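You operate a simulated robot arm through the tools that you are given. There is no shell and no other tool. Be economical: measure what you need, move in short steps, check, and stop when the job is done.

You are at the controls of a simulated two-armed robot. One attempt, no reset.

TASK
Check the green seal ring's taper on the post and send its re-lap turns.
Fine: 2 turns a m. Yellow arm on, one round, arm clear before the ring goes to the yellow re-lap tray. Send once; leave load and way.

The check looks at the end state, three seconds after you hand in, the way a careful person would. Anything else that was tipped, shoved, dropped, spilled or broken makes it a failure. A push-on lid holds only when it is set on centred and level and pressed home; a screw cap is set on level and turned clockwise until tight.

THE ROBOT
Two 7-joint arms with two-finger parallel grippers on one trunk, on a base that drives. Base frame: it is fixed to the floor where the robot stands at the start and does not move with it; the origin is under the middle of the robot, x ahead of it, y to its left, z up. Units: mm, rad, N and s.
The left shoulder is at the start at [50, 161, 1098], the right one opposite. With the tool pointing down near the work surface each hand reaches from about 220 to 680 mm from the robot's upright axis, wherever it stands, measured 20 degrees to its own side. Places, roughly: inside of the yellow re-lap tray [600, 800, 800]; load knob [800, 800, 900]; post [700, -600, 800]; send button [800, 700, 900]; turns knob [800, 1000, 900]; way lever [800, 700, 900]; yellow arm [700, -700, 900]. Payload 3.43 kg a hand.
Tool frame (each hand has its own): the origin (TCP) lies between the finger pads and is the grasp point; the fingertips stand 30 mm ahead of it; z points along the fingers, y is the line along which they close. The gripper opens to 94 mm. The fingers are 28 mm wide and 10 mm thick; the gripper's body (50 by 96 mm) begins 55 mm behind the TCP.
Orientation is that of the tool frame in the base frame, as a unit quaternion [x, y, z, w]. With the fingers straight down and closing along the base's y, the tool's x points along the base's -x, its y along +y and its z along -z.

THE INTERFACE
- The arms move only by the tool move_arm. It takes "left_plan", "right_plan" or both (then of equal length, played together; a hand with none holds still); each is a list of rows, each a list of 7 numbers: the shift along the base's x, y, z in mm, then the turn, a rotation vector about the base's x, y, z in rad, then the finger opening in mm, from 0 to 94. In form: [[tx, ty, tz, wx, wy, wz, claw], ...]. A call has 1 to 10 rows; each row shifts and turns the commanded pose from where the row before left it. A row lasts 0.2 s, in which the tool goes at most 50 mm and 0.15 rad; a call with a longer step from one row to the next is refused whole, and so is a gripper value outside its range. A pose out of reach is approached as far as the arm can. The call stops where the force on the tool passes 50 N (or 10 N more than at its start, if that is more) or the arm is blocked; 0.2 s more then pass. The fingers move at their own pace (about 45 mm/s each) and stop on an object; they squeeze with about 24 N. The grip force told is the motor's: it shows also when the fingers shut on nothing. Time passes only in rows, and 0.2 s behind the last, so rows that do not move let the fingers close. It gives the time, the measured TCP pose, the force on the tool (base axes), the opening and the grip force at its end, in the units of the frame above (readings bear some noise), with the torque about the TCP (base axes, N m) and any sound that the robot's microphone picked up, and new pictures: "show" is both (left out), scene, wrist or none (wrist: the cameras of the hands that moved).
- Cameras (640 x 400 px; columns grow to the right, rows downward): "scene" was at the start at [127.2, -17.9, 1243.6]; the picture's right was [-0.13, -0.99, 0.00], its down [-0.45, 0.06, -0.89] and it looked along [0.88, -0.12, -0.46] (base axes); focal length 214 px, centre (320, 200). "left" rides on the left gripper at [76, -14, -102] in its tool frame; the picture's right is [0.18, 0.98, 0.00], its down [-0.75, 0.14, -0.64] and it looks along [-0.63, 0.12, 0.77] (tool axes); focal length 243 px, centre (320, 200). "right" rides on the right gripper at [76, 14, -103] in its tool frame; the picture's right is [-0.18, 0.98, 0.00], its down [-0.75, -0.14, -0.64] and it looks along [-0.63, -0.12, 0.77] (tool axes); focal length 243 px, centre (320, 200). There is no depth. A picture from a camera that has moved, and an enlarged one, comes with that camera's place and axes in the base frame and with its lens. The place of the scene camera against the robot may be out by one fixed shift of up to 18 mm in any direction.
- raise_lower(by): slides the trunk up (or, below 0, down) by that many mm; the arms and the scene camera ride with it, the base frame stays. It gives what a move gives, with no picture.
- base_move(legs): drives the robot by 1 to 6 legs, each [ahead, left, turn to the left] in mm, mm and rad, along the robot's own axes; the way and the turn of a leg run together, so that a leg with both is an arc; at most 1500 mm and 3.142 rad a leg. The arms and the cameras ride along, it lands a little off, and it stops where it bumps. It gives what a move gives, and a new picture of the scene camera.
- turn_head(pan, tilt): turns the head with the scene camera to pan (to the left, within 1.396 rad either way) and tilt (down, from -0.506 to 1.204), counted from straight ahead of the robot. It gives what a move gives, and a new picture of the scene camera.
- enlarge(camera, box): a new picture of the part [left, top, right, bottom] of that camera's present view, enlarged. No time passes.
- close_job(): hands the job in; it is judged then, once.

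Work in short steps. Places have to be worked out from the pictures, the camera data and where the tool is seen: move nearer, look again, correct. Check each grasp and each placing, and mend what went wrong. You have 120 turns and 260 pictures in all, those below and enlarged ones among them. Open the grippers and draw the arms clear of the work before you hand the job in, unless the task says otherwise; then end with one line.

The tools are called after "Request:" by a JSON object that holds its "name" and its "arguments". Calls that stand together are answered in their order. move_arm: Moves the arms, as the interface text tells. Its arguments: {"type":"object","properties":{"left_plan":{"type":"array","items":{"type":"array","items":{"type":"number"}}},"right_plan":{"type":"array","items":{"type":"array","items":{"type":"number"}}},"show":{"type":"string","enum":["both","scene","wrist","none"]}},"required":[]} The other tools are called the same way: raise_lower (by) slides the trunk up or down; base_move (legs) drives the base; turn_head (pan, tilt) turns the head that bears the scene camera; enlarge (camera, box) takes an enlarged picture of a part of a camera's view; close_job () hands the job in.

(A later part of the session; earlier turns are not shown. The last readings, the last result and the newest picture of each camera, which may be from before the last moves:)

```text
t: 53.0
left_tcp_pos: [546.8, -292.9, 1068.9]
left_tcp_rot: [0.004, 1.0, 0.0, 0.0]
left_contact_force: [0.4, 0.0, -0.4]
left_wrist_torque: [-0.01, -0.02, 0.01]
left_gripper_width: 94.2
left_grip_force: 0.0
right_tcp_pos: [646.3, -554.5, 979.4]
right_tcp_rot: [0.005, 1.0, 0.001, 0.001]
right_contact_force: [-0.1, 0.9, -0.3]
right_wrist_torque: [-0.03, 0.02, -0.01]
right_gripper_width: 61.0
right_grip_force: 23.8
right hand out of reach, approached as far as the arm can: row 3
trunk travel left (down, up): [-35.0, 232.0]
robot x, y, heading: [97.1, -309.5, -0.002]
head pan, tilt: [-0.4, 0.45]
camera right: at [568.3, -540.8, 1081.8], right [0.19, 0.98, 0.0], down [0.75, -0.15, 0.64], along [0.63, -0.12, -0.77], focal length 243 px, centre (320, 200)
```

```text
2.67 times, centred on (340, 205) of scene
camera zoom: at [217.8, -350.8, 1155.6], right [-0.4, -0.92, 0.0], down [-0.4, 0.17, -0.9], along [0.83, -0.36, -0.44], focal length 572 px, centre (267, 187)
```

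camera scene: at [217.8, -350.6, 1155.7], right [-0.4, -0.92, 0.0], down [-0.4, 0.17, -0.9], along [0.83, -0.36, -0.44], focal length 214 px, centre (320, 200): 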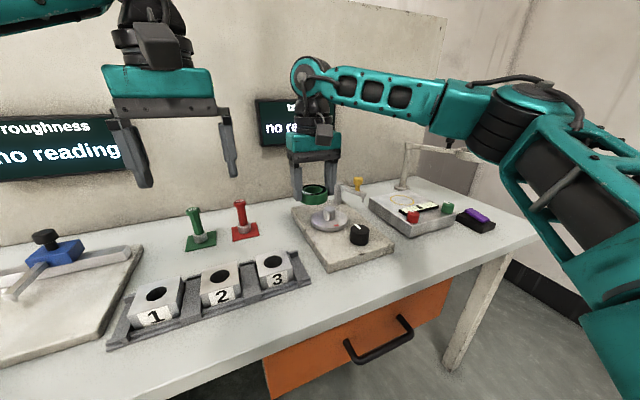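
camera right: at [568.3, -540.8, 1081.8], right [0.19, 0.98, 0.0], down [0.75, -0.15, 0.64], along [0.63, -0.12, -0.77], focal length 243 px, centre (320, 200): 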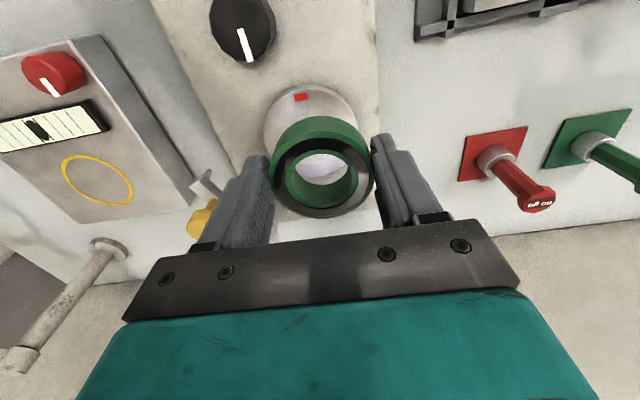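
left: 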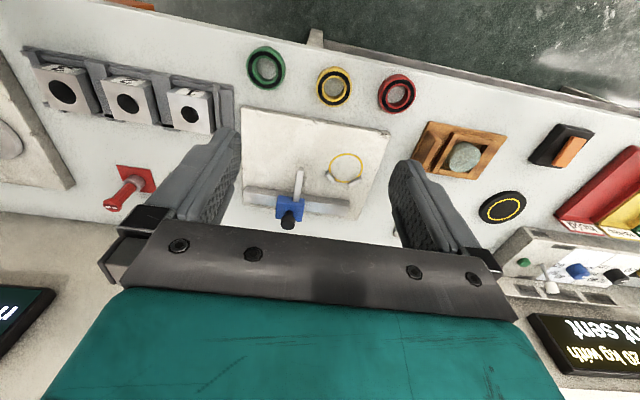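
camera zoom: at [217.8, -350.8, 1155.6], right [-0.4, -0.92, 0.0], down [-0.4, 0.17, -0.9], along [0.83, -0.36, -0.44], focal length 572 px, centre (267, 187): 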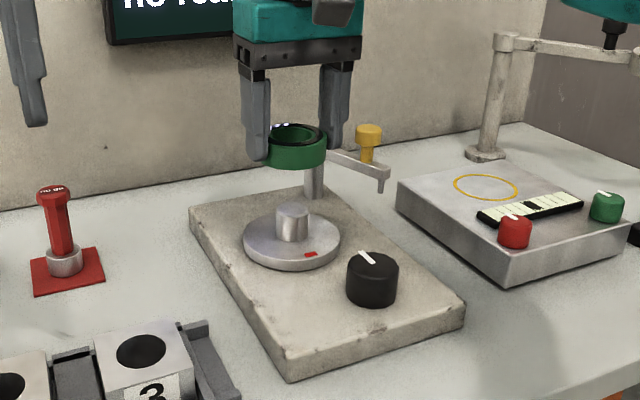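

Turntable centre is near (684,-572), post ≈32 mm wide, ring hole ≈38 mm. I edge the base forward 35 mm for reach.

Request:
{"name": "base_move", "arguments": {"legs": [[35, 0, 0]]}}

Request:
{"name": "enlarge", "arguments": {"camera": "right", "box": [160, 60, 480, 260]}}

```text
t: 53.9
left_tcp_pos: [583.1, -293.9, 1068.5]
left_tcp_rot: [0.004, 1.0, -0.001, 0.001]
left_contact_force: [-0.1, -1.0, -0.3]
left_wrist_torque: [0.03, 0.04, 0.02]
left_gripper_width: 94.1
left_grip_force: 0.1
right_tcp_pos: [680.4, -554.5, 979.5]
right_tcp_rot: [0.005, 1.0, 0.002, 0.001]
right_contact_force: [0.0, 0.4, -1.0]
right_wrist_torque: [0.02, 0.02, -0.01]
right_gripper_width: 60.7
right_grip_force: 23.6
trunk travel left (down, up): [-35.0, 232.0]
robot x, y, heading: [126.7, -307.9, -0.01]
head pan, tilt: [-0.4, 0.45]
camera scene: at [253.0, -351.0, 1155.6], right [-0.4, -0.92, 0.0], down [-0.4, 0.17, -0.9], along [0.83, -0.36, -0.44], focal length 214 px, centre (320, 200)
```

scene: 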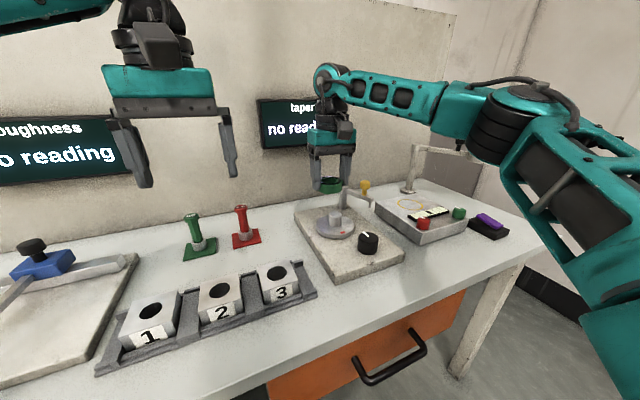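

```text
2.00 times, centred on (320, 160) of right
camera zoom: at [603.3, -540.8, 1081.7], right [0.19, 0.98, 0.0], down [0.75, -0.15, 0.64], along [0.63, -0.12, -0.77], focal length 485 px, centre (320, 280)
```

zoom: 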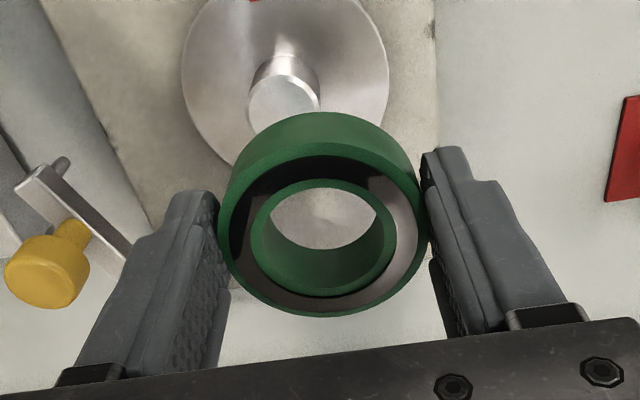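

Post top centre measured about (685,-573.5), clear of the yellow handle. I move above it and down to z 930, then re-measure.

Request:
{"name": "move_arm", "arguments": {"right_plan": [[2, -9, -10, 0, 0, 0, 50], [2, -10, -20, 0, 0, 0, 50], [0, 0, -20, 0, 0, 0, 50], [0, 0, 0, 0, 0, 0, 50]], "show": "none"}}

Request:
{"name": "enlarge", "arguments": {"camera": "right", "box": [220, 80, 420, 205]}}

Request:
{"name": "enlarge", "arguments": {"camera": "scene", "box": [260, 130, 420, 230]}}

```text
t: 54.9
left_tcp_pos: [581.5, -294.4, 1068.6]
left_tcp_rot: [0.004, 1.0, 0.0, 0.0]
left_contact_force: [-0.5, 0.3, 0.5]
left_wrist_torque: [-0.01, 0.01, -0.04]
left_gripper_width: 94.3
left_grip_force: 0.1
right_tcp_pos: [684.0, -573.5, 930.4]
right_tcp_rot: [0.005, 1.0, 0.001, 0.002]
right_contact_force: [0.0, 0.3, -1.4]
right_wrist_torque: [-0.03, 0.0, -0.01]
right_gripper_width: 60.8
right_grip_force: 23.5
trunk travel left (down, up): [-35.0, 232.0]
robot x, y, heading: [130.1, -308.7, -0.009]
head pan, tilt: [-0.4, 0.45]
```

```text
3.20 times, centred on (320, 142) of right
camera zoom: at [606.0, -559.3, 1031.7], right [0.19, 0.98, 0.0], down [0.75, -0.15, 0.64], along [0.63, -0.12, -0.76], focal length 776 px, centre (320, 384)
```

zoom: 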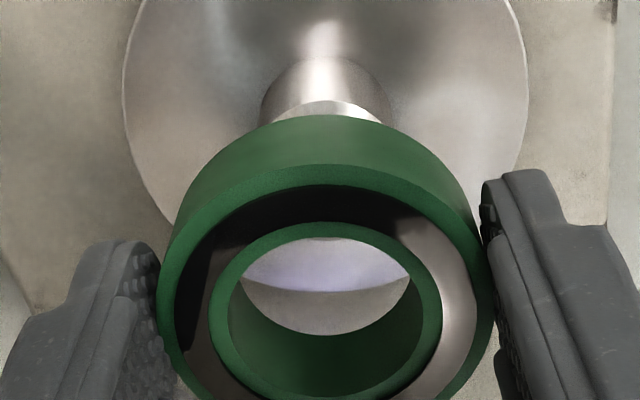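

```text
4.00 times, centred on (340, 180) of scene
camera zoom: at [252.6, -351.0, 1155.6], right [-0.4, -0.92, 0.0], down [-0.4, 0.17, -0.9], along [0.83, -0.36, -0.44], focal length 858 px, centre (240, 280)
```

zoom: 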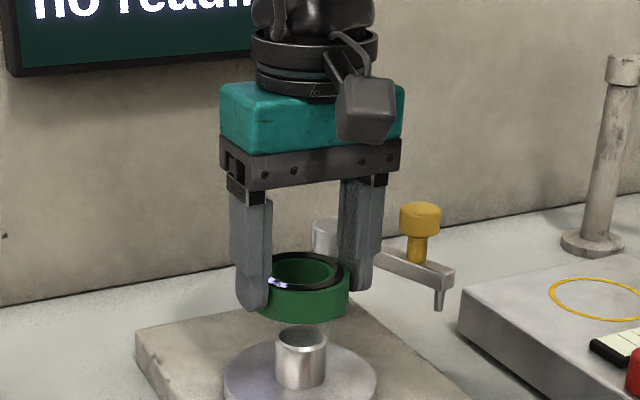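

Estimates: post top z≈862, centre ≈(682.5,-572.5). I shift slightly and lower to just above the post.

Request:
{"name": "move_arm", "arguments": {"right_plan": [[-1.5, 0.7, -10, 0, 0, 0, 50], [0, 0, -7, 0, 0, 0, 50], [0, 0, 0, 0, 0, 0, 50]], "show": "none"}}

Request:
{"name": "enlarge", "arguments": {"camera": "right", "box": [240, 80, 400, 180]}}

Request:
{"name": "enlarge", "arguments": {"camera": "scene", "box": [300, 160, 380, 240]}}

```text
t: 55.7
left_tcp_pos: [582.0, -294.6, 1068.5]
left_tcp_rot: [0.004, 1.0, 0.0, 0.0]
left_contact_force: [0.1, 0.1, 0.4]
left_wrist_torque: [0.0, -0.02, 0.03]
left_gripper_width: 94.3
left_grip_force: 0.0
right_tcp_pos: [682.0, -572.9, 913.6]
right_tcp_rot: [0.004, 1.0, 0.002, 0.002]
right_contact_force: [-1.0, 0.7, -0.9]
right_wrist_torque: [0.02, 0.0, -0.03]
right_gripper_width: 60.8
right_grip_force: 24.2
trunk travel left (down, up): [-35.0, 232.0]
robot x, y, heading: [132.5, -311.6, -0.005]
head pan, tilt: [-0.4, 0.45]
```

```text
4.00 times, centred on (320, 130) of right
camera zoom: at [605.3, -558.7, 1014.9], right [0.19, 0.98, 0.0], down [0.75, -0.15, 0.64], along [0.63, -0.12, -0.77], focal length 970 px, centre (320, 480)
```

zoom: 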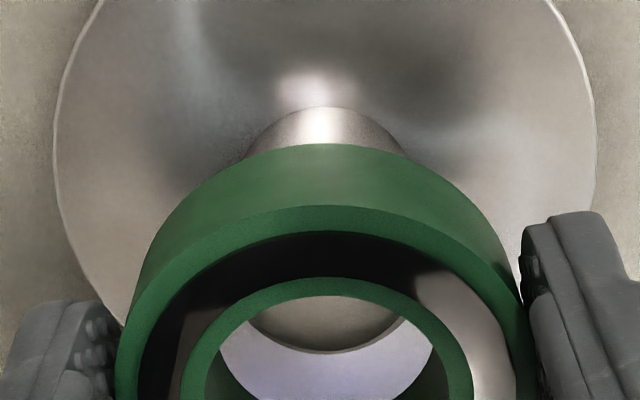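

```text
5.00 times, centred on (340, 200) of scene
camera zoom: at [252.6, -351.0, 1155.6], right [-0.4, -0.92, 0.0], down [-0.4, 0.17, -0.9], along [0.83, -0.36, -0.44], focal length 1072 px, centre (220, 200)
```

zoom: 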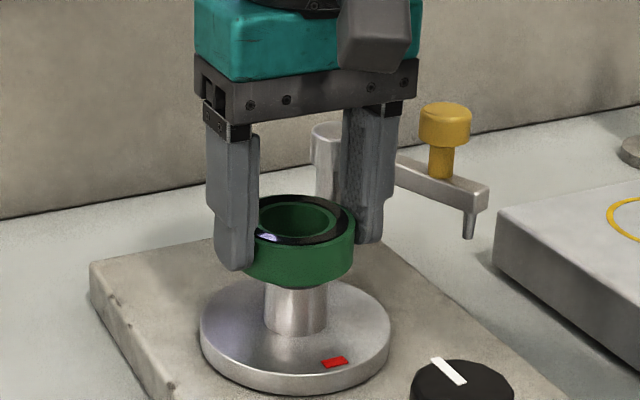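

Ring hole and post look coaxial. I lower slowly, watching force.

Request:
{"name": "move_arm", "arguments": {"right_plan": [[0.5, 0, -4, 0, 0, 0, 50], [0, 0, -4, 0, 0, 0, 50], [0, 0, -4, 0, 0, 0, 50], [0, 0, -4, 0, 0, 0, 50], [0, 0, 0, 0, 0, 0, 50]], "show": "none"}}

Request:
{"name": "enlarge", "arguments": {"camera": "scene", "box": [300, 160, 380, 240]}}

Request:
{"name": "enlarge", "arguments": {"camera": "right", "box": [240, 80, 400, 220]}}

```text
t: 56.9
left_tcp_pos: [581.4, -293.1, 1068.9]
left_tcp_rot: [0.003, 1.0, -0.001, 0.001]
left_contact_force: [0.7, 0.3, -0.3]
left_wrist_torque: [0.0, -0.01, 0.01]
left_gripper_width: 94.0
left_grip_force: 0.0
right_tcp_pos: [683.3, -572.0, 900.0]
right_tcp_rot: [0.003, 1.0, 0.001, 0.004]
right_contact_force: [2.3, 2.1, 22.7]
right_wrist_torque: [0.3, 0.05, -0.02]
right_gripper_width: 61.0
right_grip_force: 23.9
trunk travel left (down, up): [-35.0, 232.0]
robot x, y, heading: [133.5, -309.2, -0.004]
head pan, tilt: [-0.4, 0.45]
```

```text
5.00 times, centred on (340, 200) of scene
camera zoom: at [251.0, -350.0, 1156.1], right [-0.4, -0.92, 0.0], down [-0.4, 0.17, -0.9], along [0.83, -0.36, -0.43], focal length 1072 px, centre (220, 200)
```

zoom: 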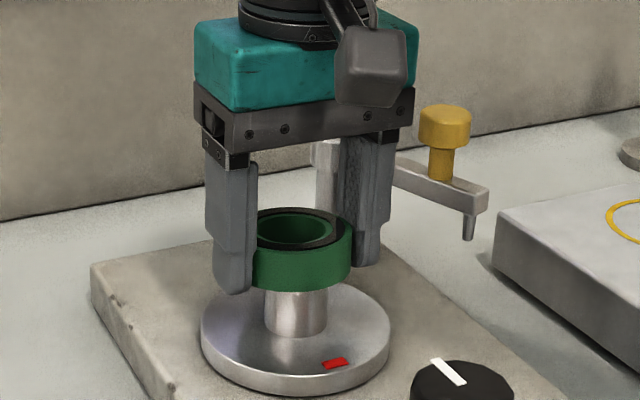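

```text
2.86 times, centred on (320, 150) of right
camera zoom: at [605.2, -558.0, 1001.5], right [0.19, 0.98, 0.01], down [0.75, -0.15, 0.65], along [0.64, -0.12, -0.76], focal length 693 px, centre (320, 343)
```

zoom: 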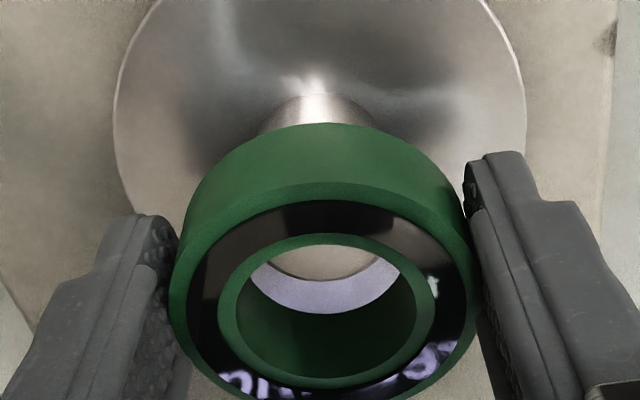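

Contact at the near side: the ring hole sits about 5–6 mm too far ahead of the post. I lift, shift −x 5.5 mm and re-look.

Request:
{"name": "move_arm", "arguments": {"right_plan": [[0, 0, 6, 0, 0, 0, 50], [-5.5, 0, 2, 0, 0, 0, 50], [0, 0, 0, 0, 0, 0, 50]], "show": "none"}}

Request:
{"name": "enlarge", "arguments": {"camera": "right", "box": [240, 80, 400, 220]}}

Request:
{"name": "enlarge", "arguments": {"camera": "scene", "box": [300, 160, 380, 240]}}

```text
t: 57.7
left_tcp_pos: [583.2, -294.0, 1068.4]
left_tcp_rot: [0.003, 1.0, 0.0, 0.0]
left_contact_force: [-0.2, 0.1, 0.0]
left_wrist_torque: [-0.01, 0.0, -0.01]
left_gripper_width: 93.8
left_grip_force: 0.2
right_tcp_pos: [677.9, -573.0, 904.0]
right_tcp_rot: [0.004, 1.0, 0.002, 0.001]
right_contact_force: [-0.3, -0.1, -1.2]
right_wrist_torque: [0.0, 0.02, -0.01]
right_gripper_width: 60.8
right_grip_force: 24.2
trunk travel left (down, up): [-35.0, 232.0]
robot x, y, heading: [128.8, -310.2, -0.01]
head pan, tilt: [-0.4, 0.45]
```

```text
2.86 times, centred on (320, 150) of right
camera zoom: at [600.8, -559.1, 1006.0], right [0.19, 0.98, 0.0], down [0.75, -0.15, 0.64], along [0.63, -0.12, -0.77], focal length 693 px, centre (320, 343)
```

zoom: 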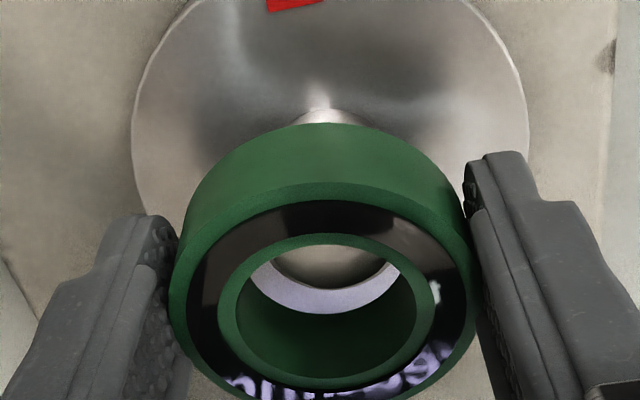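

```text
5.00 times, centred on (340, 200) of scene
camera zoom: at [252.6, -351.1, 1155.5], right [-0.4, -0.92, 0.0], down [-0.4, 0.17, -0.9], along [0.83, -0.36, -0.44], focal length 1072 px, centre (220, 200)
```

zoom: 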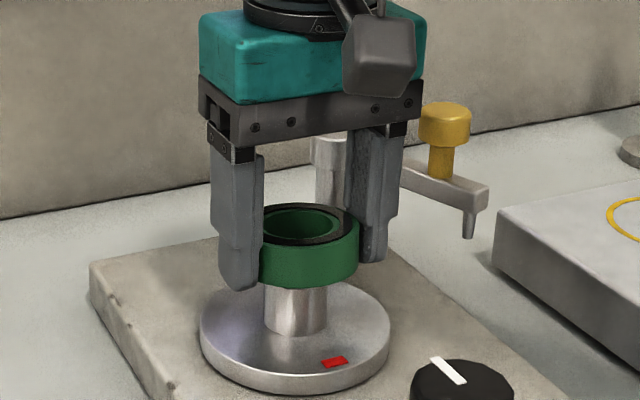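

Both views suggest a remaining offset of about (−2,+1). I apply it and descend gently, watching whether contact occurs around z 900.

Request:
{"name": "move_arm", "arguments": {"right_plan": [[-2, 1.2, 0, 0, 0, 0, 50], [0, 0, -3, 0, 0, 0, 50], [0, 0, -3, 0, 0, 0, 50], [0, 0, -3, 0, 0, 0, 50], [0, 0, 0, 0, 0, 0, 50]], "show": "none"}}

Request:
{"name": "enlarge", "arguments": {"camera": "right", "box": [240, 80, 400, 220]}}

Request:
{"name": "enlarge", "arguments": {"camera": "scene", "box": [300, 160, 380, 240]}}

```text
t: 58.9
left_tcp_pos: [581.0, -293.5, 1070.3]
left_tcp_rot: [0.004, 1.0, 0.0, -0.001]
left_contact_force: [-0.7, 0.3, 0.0]
left_wrist_torque: [-0.03, -0.01, 0.03]
left_gripper_width: 94.0
left_grip_force: 0.0
right_tcp_pos: [677.0, -572.1, 895.2]
right_tcp_rot: [0.005, 1.0, 0.001, 0.001]
right_contact_force: [0.0, 0.2, -0.3]
right_wrist_torque: [0.01, 0.0, -0.02]
right_gripper_width: 61.1
right_grip_force: 23.6
trunk travel left (down, up): [-35.0, 232.0]
robot x, y, heading: [132.6, -306.3, -0.002]
head pan, tilt: [-0.4, 0.45]
```

```text
2.86 times, centred on (320, 150) of right
camera zoom: at [598.7, -558.0, 997.6], right [0.19, 0.98, 0.0], down [0.75, -0.15, 0.64], along [0.63, -0.12, -0.77], focal length 693 px, centre (320, 343)
```

zoom: 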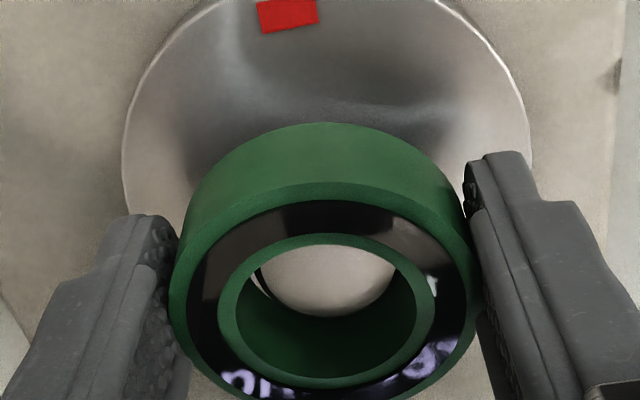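

```text
5.00 times, centred on (340, 200) of scene
camera zoom: at [252.6, -351.0, 1155.6], right [-0.4, -0.92, 0.0], down [-0.4, 0.17, -0.9], along [0.83, -0.36, -0.44], focal length 1072 px, centre (220, 200)
```

zoom: 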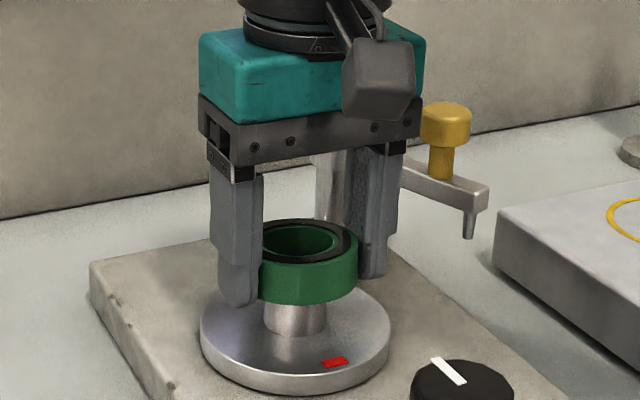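

No force at 895 and the post top shows within the hole: it is entering. I continue down.

Request:
{"name": "move_arm", "arguments": {"right_plan": [[0, 0, -4, 0, 0, 0, 50], [0, 0, -4, 0, 0, 0, 50], [0, 0, -4, 0, 0, 0, 50], [0, 0, 0, 0, 0, 0, 50]], "show": "none"}}

Request:
{"name": "enlarge", "arguments": {"camera": "right", "box": [240, 80, 400, 220]}}

Request:
{"name": "enlarge", "arguments": {"camera": "scene", "box": [300, 160, 380, 240]}}

```text
t: 59.9
left_tcp_pos: [581.8, -293.3, 1069.5]
left_tcp_rot: [0.003, 1.0, 0.0, 0.0]
left_contact_force: [0.9, -0.1, 0.5]
left_wrist_torque: [-0.03, -0.02, 0.02]
left_gripper_width: 93.8
left_grip_force: 0.0
right_tcp_pos: [676.0, -570.9, 883.1]
right_tcp_rot: [0.005, 1.0, 0.002, 0.002]
right_contact_force: [-1.0, 2.8, -0.6]
right_wrist_torque: [0.06, 0.03, -0.01]
right_gripper_width: 61.2
right_grip_force: 23.6
trunk travel left (down, up): [-35.0, 232.0]
robot x, y, heading: [128.0, -307.2, -0.005]
head pan, tilt: [-0.4, 0.45]
```

```text
2.86 times, centred on (320, 150) of right
camera zoom: at [598.3, -557.8, 985.0], right [0.19, 0.98, 0.0], down [0.75, -0.15, 0.64], along [0.63, -0.12, -0.77], focal length 693 px, centre (320, 343)
```

zoom: 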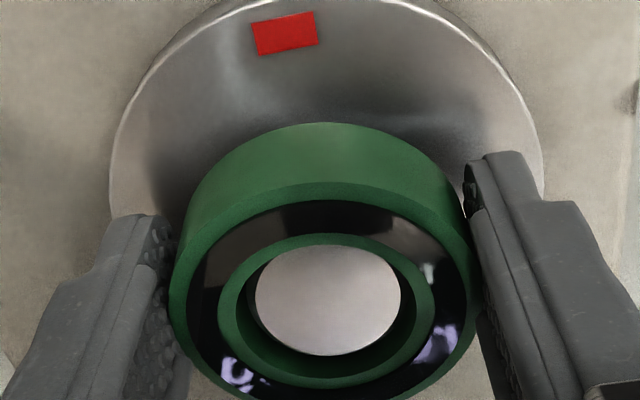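

```text
5.00 times, centred on (340, 200) of scene
camera zoom: at [252.4, -350.8, 1155.7], right [-0.4, -0.92, 0.0], down [-0.4, 0.17, -0.9], along [0.83, -0.36, -0.44], focal length 1072 px, centre (220, 200)
```

zoom: 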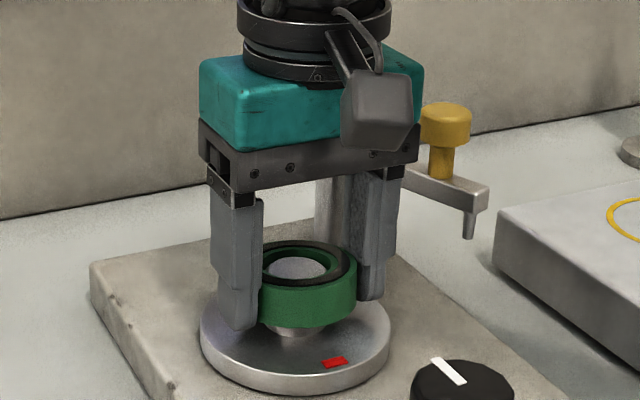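

The ring is over the post with clearance. I continue down until it seats.

Request:
{"name": "move_arm", "arguments": {"right_plan": [[0, -0.7, -3, 0, 0, 0, 50], [0, 0, -3, 0, 0, 0, 50], [0, 0, -2, 0, 0, 0, 50], [0, 0, 0, 0, 0, 0, 50]], "show": "none"}}

Request:
{"name": "enlarge", "arguments": {"camera": "scene", "box": [300, 160, 380, 240]}}

```text
t: 60.9
left_tcp_pos: [582.5, -292.2, 1069.2]
left_tcp_rot: [0.004, 1.0, -0.001, 0.001]
left_contact_force: [-0.7, -0.1, 0.6]
left_wrist_torque: [-0.01, -0.02, -0.01]
left_gripper_width: 94.0
left_grip_force: 0.1
right_tcp_pos: [675.7, -571.8, 876.4]
right_tcp_rot: [0.004, 1.0, 0.001, 0.002]
right_contact_force: [-7.1, 3.8, 2.6]
right_wrist_torque: [0.04, 0.08, 0.02]
right_gripper_width: 61.1
right_grip_force: 23.8
trunk travel left (down, up): [-35.0, 232.0]
robot x, y, heading: [132.9, -309.2, -0.007]
head pan, tilt: [-0.4, 0.45]
```

```text
5.00 times, centred on (340, 200) of scene
camera zoom: at [251.7, -350.5, 1155.8], right [-0.4, -0.92, 0.0], down [-0.4, 0.17, -0.9], along [0.83, -0.36, -0.43], focal length 1072 px, centre (220, 200)
```

zoom: 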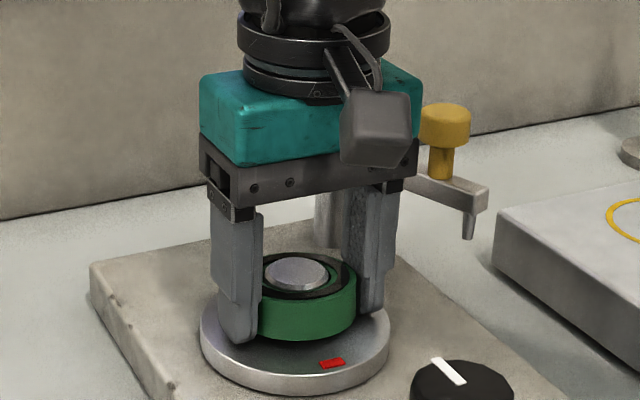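

Nearly seated with slight side force; I relieve it (−1,+0.7) and lower a bit further.

Request:
{"name": "move_arm", "arguments": {"right_plan": [[-1, 0.8, 0, 0, 0, 0, 50], [0, 0, -3, 0, 0, 0, 50], [0, 0, -2, 0, 0, 0, 50], [0, 0, 0, 0, 0, 0, 50]], "show": "none"}}

Request:
{"name": "enlarge", "arguments": {"camera": "scene", "box": [300, 160, 380, 240]}}

```text
t: 61.9
left_tcp_pos: [580.7, -293.7, 1069.5]
left_tcp_rot: [0.004, 1.0, -0.001, 0.002]
left_contact_force: [-0.7, -0.1, -0.2]
left_wrist_torque: [0.02, 0.02, -0.03]
left_gripper_width: 94.1
left_grip_force: 0.2
right_tcp_pos: [675.4, -572.1, 874.1]
right_tcp_rot: [0.005, 1.0, 0.002, 0.006]
right_contact_force: [4.3, -4.2, 19.4]
right_wrist_torque: [-0.79, 0.16, -0.03]
right_gripper_width: 61.3
right_grip_force: 24.1
trunk travel left (down, up): [-35.0, 232.0]
robot x, y, heading: [135.5, -308.4, -0.013]
head pan, tilt: [-0.4, 0.45]
```

```text
5.00 times, centred on (340, 200) of scene
camera zoom: at [251.4, -350.5, 1156.1], right [-0.4, -0.92, 0.0], down [-0.4, 0.17, -0.9], along [0.83, -0.36, -0.43], focal length 1072 px, centre (220, 200)
```

zoom: 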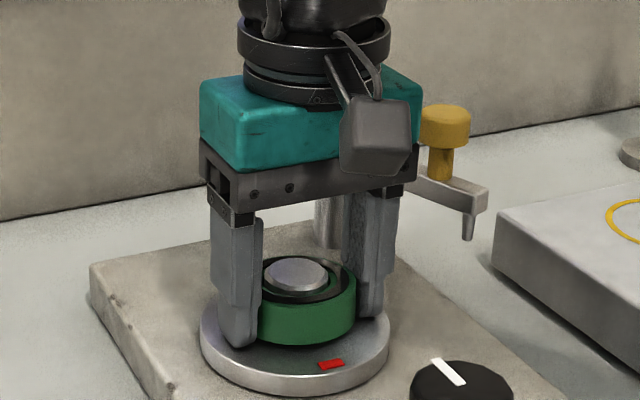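

Contact 19 N: seated or nearly. I ease up 1 mm and open the fingers.

Request:
{"name": "move_arm", "arguments": {"right_plan": [[0, 0, 1.5, 0, 0, 0, 50], [0, 0, 0, 0, 0, 0, 66], [0, 0, 0, 0, 0, 0, 74], [0, 0, 0, 0, 0, 0, 80], [0, 0, 0, 0, 0, 0, 80]], "show": "wrist"}}

Request:
{"name": "enlarge", "arguments": {"camera": "scene", "box": [300, 160, 380, 240]}}

```text
t: 63.1
left_tcp_pos: [582.2, -292.0, 1068.3]
left_tcp_rot: [0.003, 1.0, -0.001, 0.001]
left_contact_force: [-0.1, 0.1, -0.2]
left_wrist_torque: [-0.02, 0.0, -0.02]
left_gripper_width: 93.8
left_grip_force: 0.0
right_tcp_pos: [673.7, -569.1, 874.8]
right_tcp_rot: [0.004, 1.0, 0.002, 0.003]
right_contact_force: [5.1, 11.3, 13.4]
right_wrist_torque: [-0.25, -0.01, 0.09]
right_gripper_width: 73.1
right_grip_force: 0.0
trunk travel left (down, up): [-35.0, 232.0]
robot x, y, heading: [133.8, -309.1, -0.01]
head pan, tilt: [-0.4, 0.45]
camera right: at [596.8, -555.5, 976.1], right [0.19, 0.98, 0.0], down [0.75, -0.15, 0.65], along [0.63, -0.12, -0.76], focal length 243 px, centre (320, 200)
```

right: 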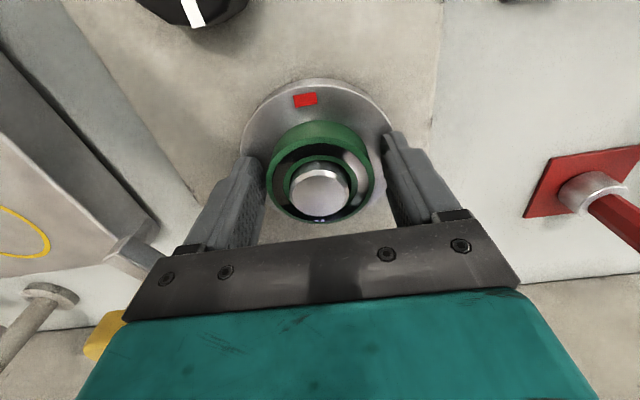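

```text
5.00 times, centred on (340, 200) of scene
camera zoom: at [251.9, -349.4, 1155.8], right [-0.4, -0.92, 0.0], down [-0.4, 0.17, -0.9], along [0.83, -0.36, -0.43], focal length 1072 px, centre (220, 200)
```

zoom: 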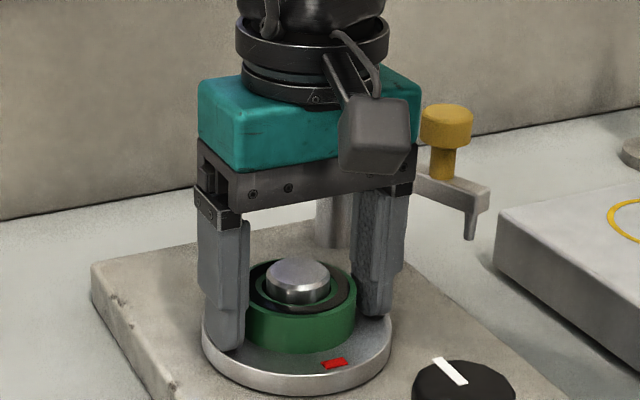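

The ring dropped onto the disc. Tool still feels force; I raise straight up slowly.

Request:
{"name": "move_arm", "arguments": {"right_plan": [[0, 0, 4, 0, 0, 0, 74], [0, 0, 8, 0, 0, 0, 74], [0, 0, 10, 0, 0, 0, 74], [0, 0, 0, 0, 0, 0, 74]], "show": "none"}}

Request:
{"name": "enlarge", "arguments": {"camera": "scene", "box": [300, 140, 380, 240]}}

Request:
{"name": "enlarge", "arguments": {"camera": "right", "box": [200, 60, 440, 260]}}

```text
t: 64.1
left_tcp_pos: [582.6, -294.3, 1068.4]
left_tcp_rot: [0.004, 1.0, -0.001, 0.0]
left_contact_force: [-0.4, 0.7, -0.4]
left_wrist_torque: [-0.03, 0.0, -0.02]
left_gripper_width: 94.3
left_grip_force: 0.1
right_tcp_pos: [675.3, -572.5, 892.8]
right_tcp_rot: [0.005, 1.0, 0.001, 0.001]
right_contact_force: [0.6, -0.5, 0.0]
right_wrist_torque: [-0.02, -0.01, -0.03]
right_gripper_width: 73.9
right_grip_force: 0.0
trunk travel left (down, up): [-35.0, 232.0]
robot x, y, heading: [132.1, -308.9, -0.01]
head pan, tilt: [-0.4, 0.45]
```

```text
4.00 times, centred on (340, 190) of scene
camera zoom: at [252.5, -351.0, 1155.6], right [-0.4, -0.92, 0.0], down [-0.4, 0.17, -0.9], along [0.83, -0.36, -0.44], focal length 858 px, centre (240, 240)
```

zoom: 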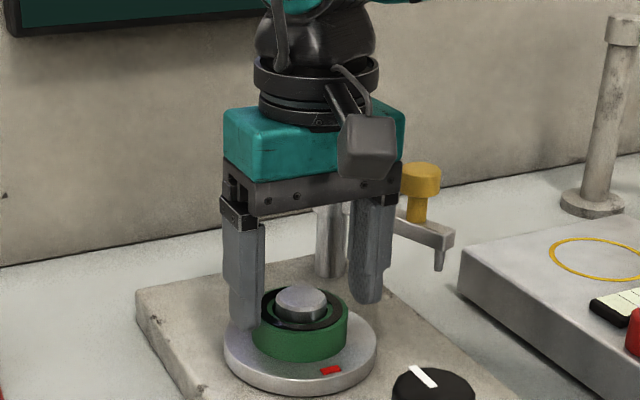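

```text
2.00 times, centred on (320, 160) of right
camera zoom: at [597.9, -557.8, 996.2], right [0.19, 0.98, 0.0], down [0.75, -0.15, 0.64], along [0.63, -0.12, -0.77], focal length 485 px, centre (320, 280)
```

zoom: 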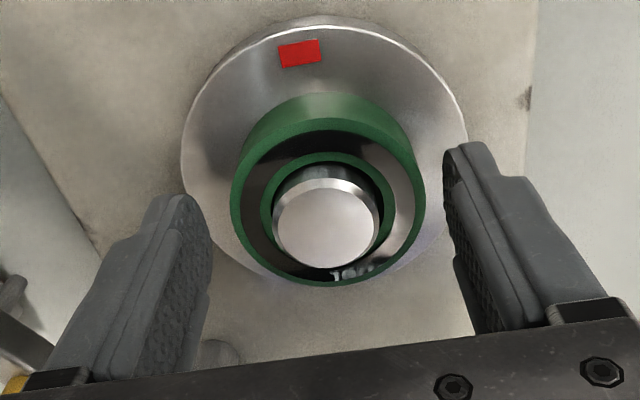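

Ring is seated flat. I raise the hand clear and look at the yellow arm.

Request:
{"name": "move_arm", "arguments": {"right_plan": [[0, 0, 35, 0, 0, 0, 74], [0, 0, 40, 0, 0, 0, 74], [-15, 0, 40, 0, 0, 0, 74], [-30, 0, 20, 0, 0, 0, 74], [0, 0, 0, 0, 0, 0, 74]], "show": "both"}}

Request:
{"name": "enlarge", "arguments": {"camera": "scene", "box": [290, 150, 410, 250]}}

```text
t: 65.3
left_tcp_pos: [582.3, -295.3, 1068.6]
left_tcp_rot: [0.002, 1.0, 0.0, 0.0]
left_contact_force: [-0.5, 0.8, -0.4]
left_wrist_torque: [0.0, -0.01, 0.02]
left_gripper_width: 94.2
left_grip_force: 0.0
right_tcp_pos: [629.6, -571.0, 1029.7]
right_tcp_rot: [0.004, 1.0, 0.002, 0.002]
right_contact_force: [0.2, -0.2, 0.3]
right_wrist_torque: [0.02, -0.02, 0.0]
right_gripper_width: 73.9
right_grip_force: 0.1
trunk travel left (down, up): [-35.0, 232.0]
robot x, y, heading: [129.5, -310.6, -0.004]
head pan, tilt: [-0.4, 0.45]
camera scene: at [252.5, -351.0, 1155.6], right [-0.4, -0.92, 0.0], down [-0.4, 0.17, -0.9], along [0.83, -0.36, -0.44], focal length 214 px, centre (320, 200)
camera right: at [552.8, -557.7, 1131.5], right [0.19, 0.98, 0.0], down [0.75, -0.15, 0.64], along [0.63, -0.12, -0.77], focal length 243 px, centre (320, 200)
```

scene: 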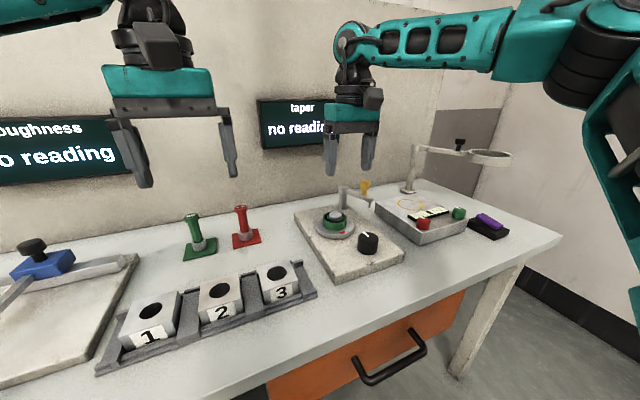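
right: 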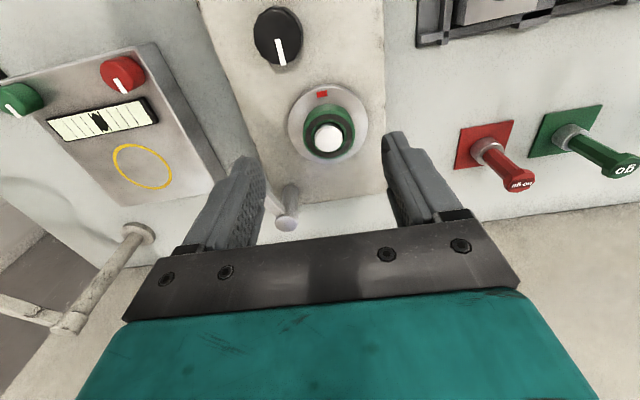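

```text
4.00 times, centred on (350, 200) of scene
camera zoom: at [252.5, -351.0, 1155.6], right [-0.4, -0.92, 0.0], down [-0.4, 0.17, -0.9], along [0.83, -0.36, -0.44], focal length 858 px, centre (200, 200)
```

zoom: 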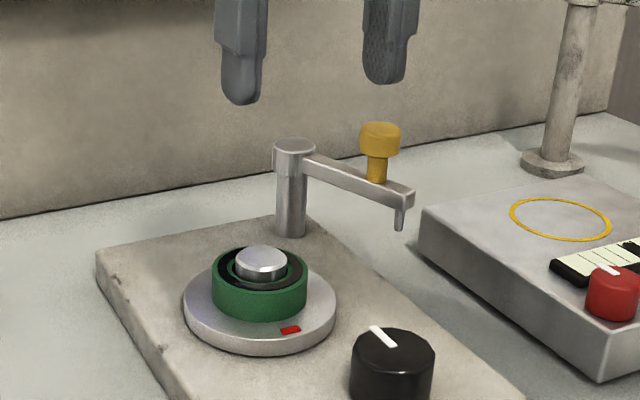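

Pivot column ≈(776,-649); yellow handle ≈(717,-688), arm length ≈97 with a stylus that should land on the ring face. I shift the base right 50 and raise the trunk 60 for reach, and close the claw partly for caging the handle.

Request:
{"name": "base_move", "arguments": {"legs": [[0, -55, 0]]}}

Request:
{"name": "raise_lower", "arguments": {"by": 60}}

Request:
{"name": "move_arm", "arguments": {"right_plan": [[25, -15, -20, 0, 0, 0, 60], [25, -15, -20, 0, 0, 0, 60], [15, -15, -20, 0, 0, 0, 60], [0, 0, 0, 0, 0, 0, 60]], "show": "both"}}

```text
t: 66.4
left_tcp_pos: [581.1, -348.2, 1068.9]
left_tcp_rot: [0.004, 1.0, 0.0, 0.0]
left_contact_force: [0.0, 0.0, -0.6]
left_wrist_torque: [0.02, 0.0, 0.07]
left_gripper_width: 93.9
left_grip_force: 0.0
right_tcp_pos: [629.2, -624.4, 1028.8]
right_tcp_rot: [0.005, 1.0, 0.001, 0.002]
right_contact_force: [-0.2, -0.3, 0.4]
right_wrist_torque: [0.0, 0.0, 0.0]
right_gripper_width: 74.0
right_grip_force: 0.1
trunk travel left (down, up): [-35.0, 232.0]
robot x, y, heading: [130.1, -362.1, -0.005]
head pan, tilt: [-0.4, 0.45]
camera scene: at [252.1, -405.4, 1155.6], right [-0.4, -0.92, 0.0], down [-0.4, 0.17, -0.9], along [0.83, -0.36, -0.44], focal length 214 px, centre (320, 200)
```

scene: 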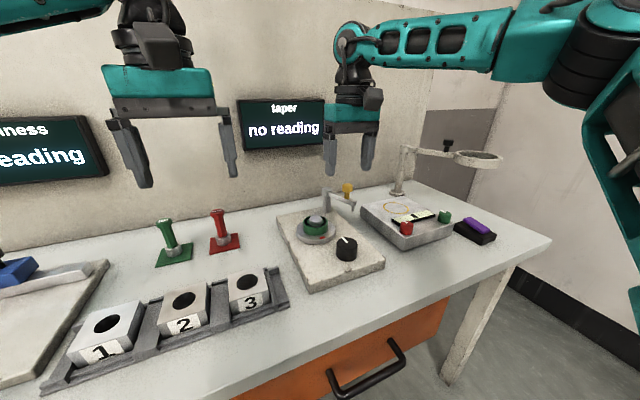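

```text
t: 67.4
left_tcp_pos: [581.3, -348.4, 1128.8]
left_tcp_rot: [0.004, 1.0, 0.0, 0.0]
left_contact_force: [-0.3, -0.1, 0.9]
left_wrist_torque: [0.01, -0.01, 0.0]
left_gripper_width: 94.1
left_grip_force: 0.1
right_tcp_pos: [630.7, -626.4, 1089.7]
right_tcp_rot: [0.004, 1.0, 0.001, 0.002]
right_contact_force: [-0.5, 0.3, -0.5]
right_wrist_torque: [0.04, -0.02, 0.0]
right_gripper_width: 73.9
right_grip_force: 0.0
trunk travel left (down, up): [-95.0, 172.0]
robot x, y, heading: [135.1, -362.1, -0.006]
head pan, tilt: [-0.4, 0.45]
```

```text
t: 68.4
left_tcp_pos: [583.1, -347.3, 1128.1]
left_tcp_rot: [0.004, 1.0, 0.0, -0.001]
left_contact_force: [-0.6, 0.2, 0.6]
left_wrist_torque: [0.02, 0.03, -0.01]
left_gripper_width: 94.1
left_grip_force: 0.1
right_tcp_pos: [694.0, -668.5, 1032.7]
right_tcp_rot: [0.004, 1.0, 0.002, 0.002]
right_contact_force: [-0.5, 0.5, -0.2]
right_wrist_torque: [-0.04, 0.02, 0.01]
right_gripper_width: 59.7
right_grip_force: 0.1
trunk travel left (down, up): [-95.0, 172.0]
robot x, y, heading: [129.8, -366.1, -0.004]
head pan, tilt: [-0.4, 0.45]
camera scene: at [252.0, -405.1, 1215.7], right [-0.4, -0.92, 0.0], down [-0.4, 0.17, -0.9], along [0.83, -0.36, -0.44], focal length 214 px, centre (320, 200)
camera right: at [616.7, -655.0, 1134.3], right [0.19, 0.98, 0.0], down [0.75, -0.15, 0.64], along [0.63, -0.12, -0.76], focal length 243 px, centre (320, 200)
```

scene: 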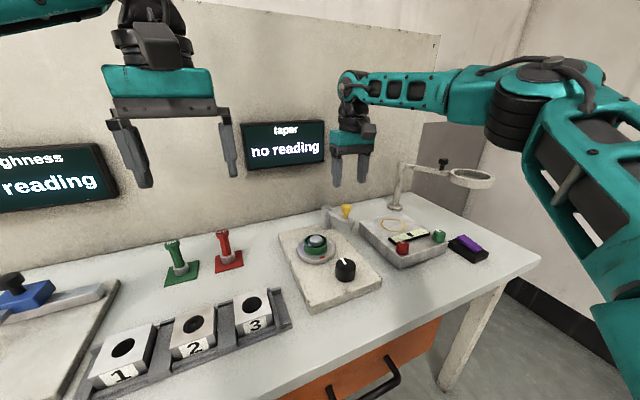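
right: 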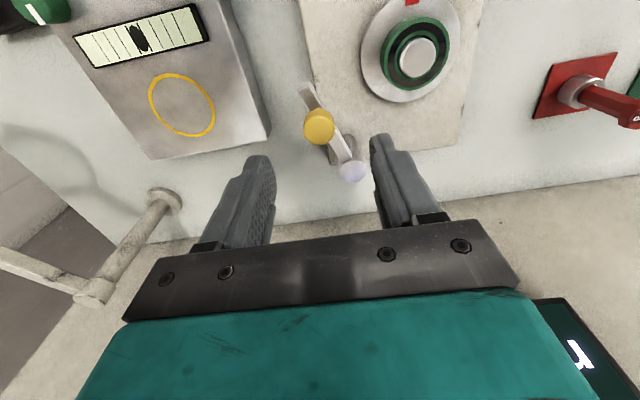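

Knob now measured at about (704,-672), arm angle 17°. I go above and lower to z≈970 for another look.

Request:
{"name": "move_arm", "arguments": {"right_plan": [[5, -2, -20, 0, 0, 0, 54], [5, -1.5, -20, 0, 0, 0, 54], [0, 0, -20, 0, 0, 0, 54], [0, 0, 0, 0, 0, 0, 54]], "show": "wrist"}}

Request:
{"name": "enlarge", "arguments": {"camera": "scene", "box": [290, 140, 410, 260]}}

```text
t: 69.4
left_tcp_pos: [582.0, -347.8, 1128.9]
left_tcp_rot: [0.003, 1.0, 0.0, -0.001]
left_contact_force: [0.6, -1.0, -0.5]
left_wrist_torque: [0.03, -0.03, 0.05]
left_gripper_width: 94.2
left_grip_force: 0.2
right_tcp_pos: [704.5, -674.7, 970.4]
right_tcp_rot: [0.005, 1.0, 0.001, 0.001]
right_contact_force: [0.0, -0.8, -0.8]
right_wrist_torque: [-0.01, -0.01, -0.01]
right_gripper_width: 54.1
right_grip_force: 0.0
trunk travel left (down, up): [-95.0, 172.0]
robot x, y, heading: [131.0, -361.6, -0.005]
head pan, tilt: [-0.4, 0.45]
camera right: at [628.0, -659.9, 1072.6], right [0.19, 0.98, 0.0], down [0.75, -0.15, 0.64], along [0.63, -0.12, -0.77], focal length 243 px, centre (320, 200)
```

right: 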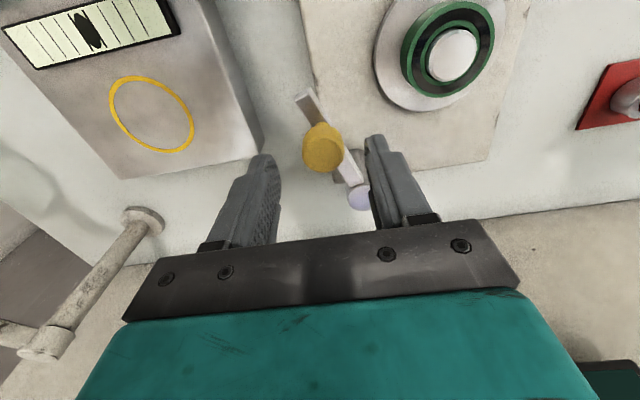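

```text
3.33 times, centred on (350, 200) of scene
camera zoom: at [252.1, -405.2, 1215.7], right [-0.4, -0.92, 0.0], down [-0.4, 0.17, -0.9], along [0.83, -0.36, -0.44], focal length 715 px, centre (220, 200)
```

zoom: 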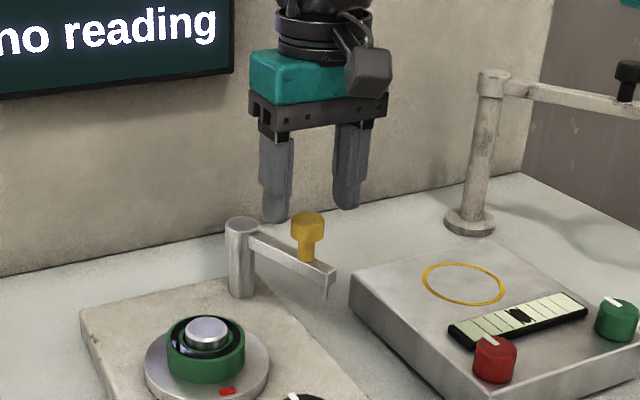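

Knob ≈(707,-672,918). I lower the caging fingers around it to tip height ≈906.

Request:
{"name": "move_arm", "arguments": {"right_plan": [[2, 2.5, -10, 0, 0, 0, 54], [0, 0, -12, 0, 0, 0, 54], [0, 0, -12, 0, 0, 0, 54], [0, 0, 0, 0, 0, 0, 54]], "show": "wrist"}}

Request:
{"name": "enlarge", "arguments": {"camera": "scene", "box": [290, 140, 410, 260]}}

```text
t: 70.4
left_tcp_pos: [581.3, -349.1, 1128.8]
left_tcp_rot: [0.003, 1.0, 0.0, 0.0]
left_contact_force: [-0.6, -0.1, -0.7]
left_wrist_torque: [0.01, 0.0, -0.01]
left_gripper_width: 94.1
left_grip_force: 0.1
right_tcp_pos: [708.1, -672.5, 935.6]
right_tcp_rot: [0.003, 1.0, 0.001, 0.002]
right_contact_force: [1.3, -0.4, -0.4]
right_wrist_torque: [0.05, 0.02, 0.02]
right_gripper_width: 54.0
right_grip_force: 0.0
trunk travel left (down, up): [-95.0, 172.0]
robot x, y, heading: [133.9, -364.0, -0.004]
head pan, tilt: [-0.4, 0.45]
camera right: at [630.3, -658.5, 1037.8], right [0.19, 0.98, 0.0], down [0.75, -0.15, 0.64], along [0.63, -0.12, -0.76], focal length 243 px, centre (320, 200)
```

right: 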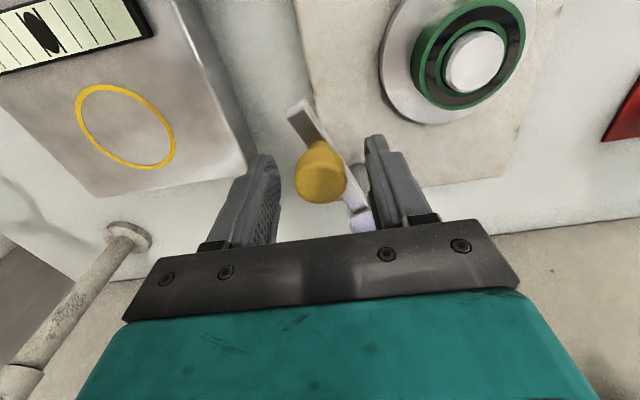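

```text
3.33 times, centred on (350, 200) of scene
camera zoom: at [252.1, -405.2, 1215.7], right [-0.4, -0.92, 0.0], down [-0.4, 0.17, -0.9], along [0.83, -0.36, -0.44], focal length 715 px, centre (220, 200)
```

zoom: 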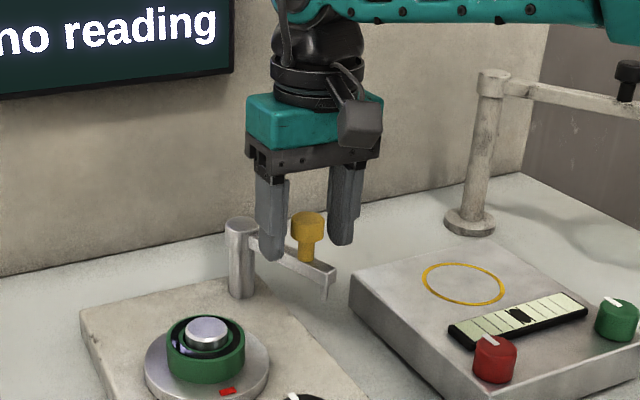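

Knob is caged. I swing the arm toward the ring along its arc, first part.

Request:
{"name": "move_arm", "arguments": {"right_plan": [[-1, 8, 0, 0, 0, 0, 54], [-1, 8, 0, 0, 0, 0, 54], [-1, 8, 0, 0, 0, 0, 54], [0, 8, 0, 0, 0, 0, 54], [0, 8, 0, 0, 0, 0, 54], [0, 8, 0, 0, 0, 0, 54], [0, 8, 0, 0, 0, 0, 54], [0, 0, 0, 0, 0, 0, 54]], "show": "wrist"}}

Request:
{"name": "enlarge", "arguments": {"camera": "scene", "box": [290, 140, 410, 260]}}

```text
t: 72.2
left_tcp_pos: [581.9, -349.0, 1128.5]
left_tcp_rot: [0.004, 1.0, 0.0, 0.0]
left_contact_force: [-0.2, 0.3, -0.4]
left_wrist_torque: [-0.01, 0.01, 0.04]
left_gripper_width: 94.2
left_grip_force: 0.0
right_tcp_pos: [691.5, -620.9, 937.4]
right_tcp_rot: [0.004, 1.0, 0.002, 0.002]
right_contact_force: [0.6, 0.2, 0.0]
right_wrist_torque: [0.02, 0.0, -0.02]
right_gripper_width: 54.1
right_grip_force: 0.5
right hand out of reach, approached as far as the arm can: row 4, 5, 7
trunk travel left (down, up): [-95.0, 172.0]
robot x, y, heading: [130.4, -362.4, -0.006]
head pan, tilt: [-0.4, 0.45]
camera right: at [613.5, -607.3, 1039.6], right [0.19, 0.98, 0.0], down [0.75, -0.15, 0.65], along [0.63, -0.12, -0.76], focal length 243 px, centre (320, 200)
```

right: 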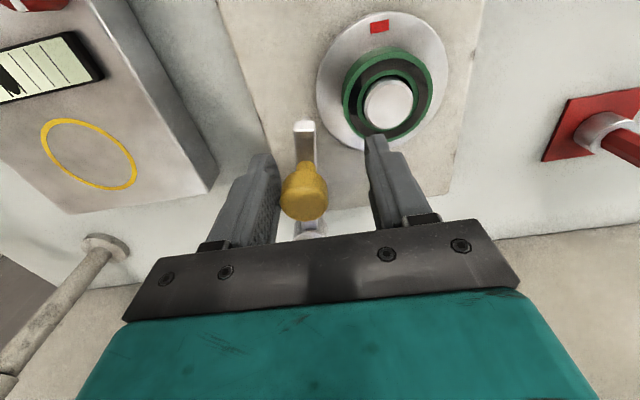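

```text
3.33 times, centred on (350, 200) of scene
camera zoom: at [252.1, -405.2, 1215.7], right [-0.4, -0.92, 0.0], down [-0.4, 0.17, -0.9], along [0.83, -0.36, -0.44], focal length 715 px, centre (220, 200)
```

zoom: 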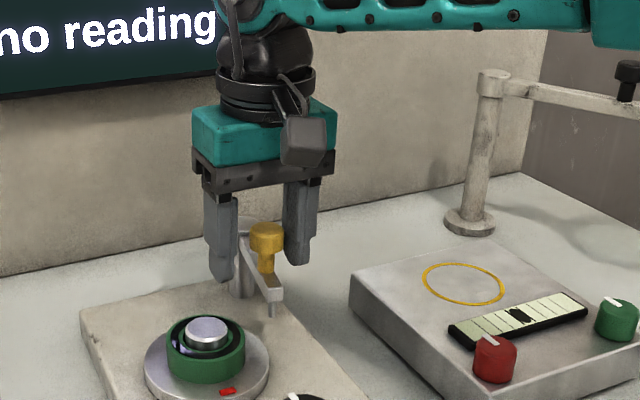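

Arm moves well but I hit the reach limit. I lift off, shift the base left 70 mm, and re-cage.

Request:
{"name": "move_arm", "arguments": {"right_plan": [[0, 0, 20, 0, 0, 0, 54], [0, 0, 30, 0, 0, 0, 54], [0, 0, 10, 0, 0, 0, 54], [0, 0, 0, 0, 0, 0, 54]], "show": "none"}}

Request:
{"name": "base_move", "arguments": {"legs": [[10, 75, 0]]}}

Request:
{"name": "move_arm", "arguments": {"right_plan": [[0, -30, 0, 0, 0, 0, 54], [0, -35, 0, 0, 0, 0, 54], [0, 0, 0, 0, 0, 0, 54]], "show": "wrist"}}

```text
t: 73.2
left_tcp_pos: [581.2, -348.3, 1130.0]
left_tcp_rot: [0.004, 1.0, 0.0, 0.0]
left_contact_force: [-0.8, 0.0, -0.1]
left_wrist_torque: [-0.01, 0.04, 0.02]
left_gripper_width: 94.1
left_grip_force: 0.0
right_tcp_pos: [692.5, -622.5, 997.5]
right_tcp_rot: [0.005, 1.0, 0.001, 0.002]
right_contact_force: [-0.2, 0.6, 0.1]
right_wrist_torque: [0.03, 0.02, -0.02]
right_gripper_width: 54.1
right_grip_force: 0.0
trunk travel left (down, up): [-95.0, 172.0]
robot x, y, heading: [131.8, -364.3, -0.008]
head pan, tilt: [-0.4, 0.45]
```

```text
t: 74.6
left_tcp_pos: [592.6, -272.6, 1128.5]
left_tcp_rot: [0.003, 1.0, 0.0, 0.0]
left_contact_force: [0.1, 0.7, 0.3]
left_wrist_torque: [-0.02, 0.01, 0.0]
left_gripper_width: 94.0
left_grip_force: 0.1
right_tcp_pos: [702.3, -546.8, 998.2]
right_tcp_rot: [0.004, 1.0, 0.001, 0.001]
right_contact_force: [0.0, -0.7, 0.2]
right_wrist_torque: [-0.01, -0.03, 0.0]
right_gripper_width: 54.2
right_grip_force: 0.0
trunk travel left (down, up): [-95.0, 172.0]
robot x, y, heading: [140.9, -290.2, -0.009]
head pan, tilt: [-0.4, 0.45]
camera scene: at [262.6, -330.1, 1215.7], right [-0.4, -0.92, 0.0], down [-0.4, 0.17, -0.9], along [0.83, -0.36, -0.44], focal length 214 px, centre (320, 200)
```

scene: 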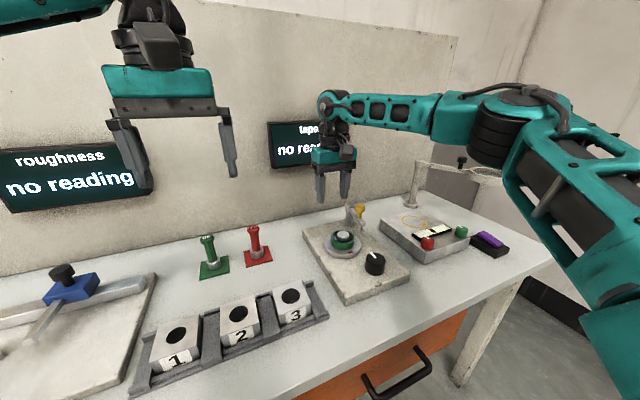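

```text
t: 75.4
left_tcp_pos: [591.5, -272.7, 1129.1]
left_tcp_rot: [0.003, 1.0, 0.0, 0.0]
left_contact_force: [-0.1, 0.1, -0.8]
left_wrist_torque: [-0.01, -0.02, -0.01]
left_gripper_width: 93.9
left_grip_force: 0.1
right_tcp_pos: [703.5, -612.1, 996.4]
right_tcp_rot: [0.004, 1.0, 0.002, 0.002]
right_contact_force: [0.7, 0.0, -0.3]
right_wrist_torque: [0.03, -0.02, -0.01]
right_gripper_width: 54.0
right_grip_force: 0.1
trunk travel left (down, up): [-95.0, 172.0]
robot x, y, heading: [140.2, -288.1, -0.004]
head pan, tilt: [-0.4, 0.45]
camera right: at [625.2, -598.4, 1098.7], right [0.19, 0.98, 0.0], down [0.75, -0.15, 0.64], along [0.63, -0.12, -0.76], focal length 243 px, centre (320, 200)
```

right: 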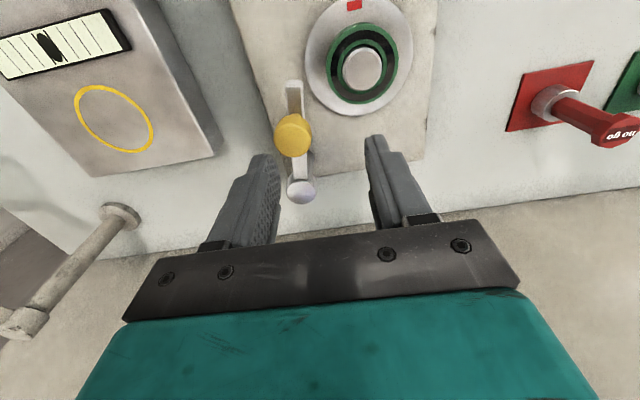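

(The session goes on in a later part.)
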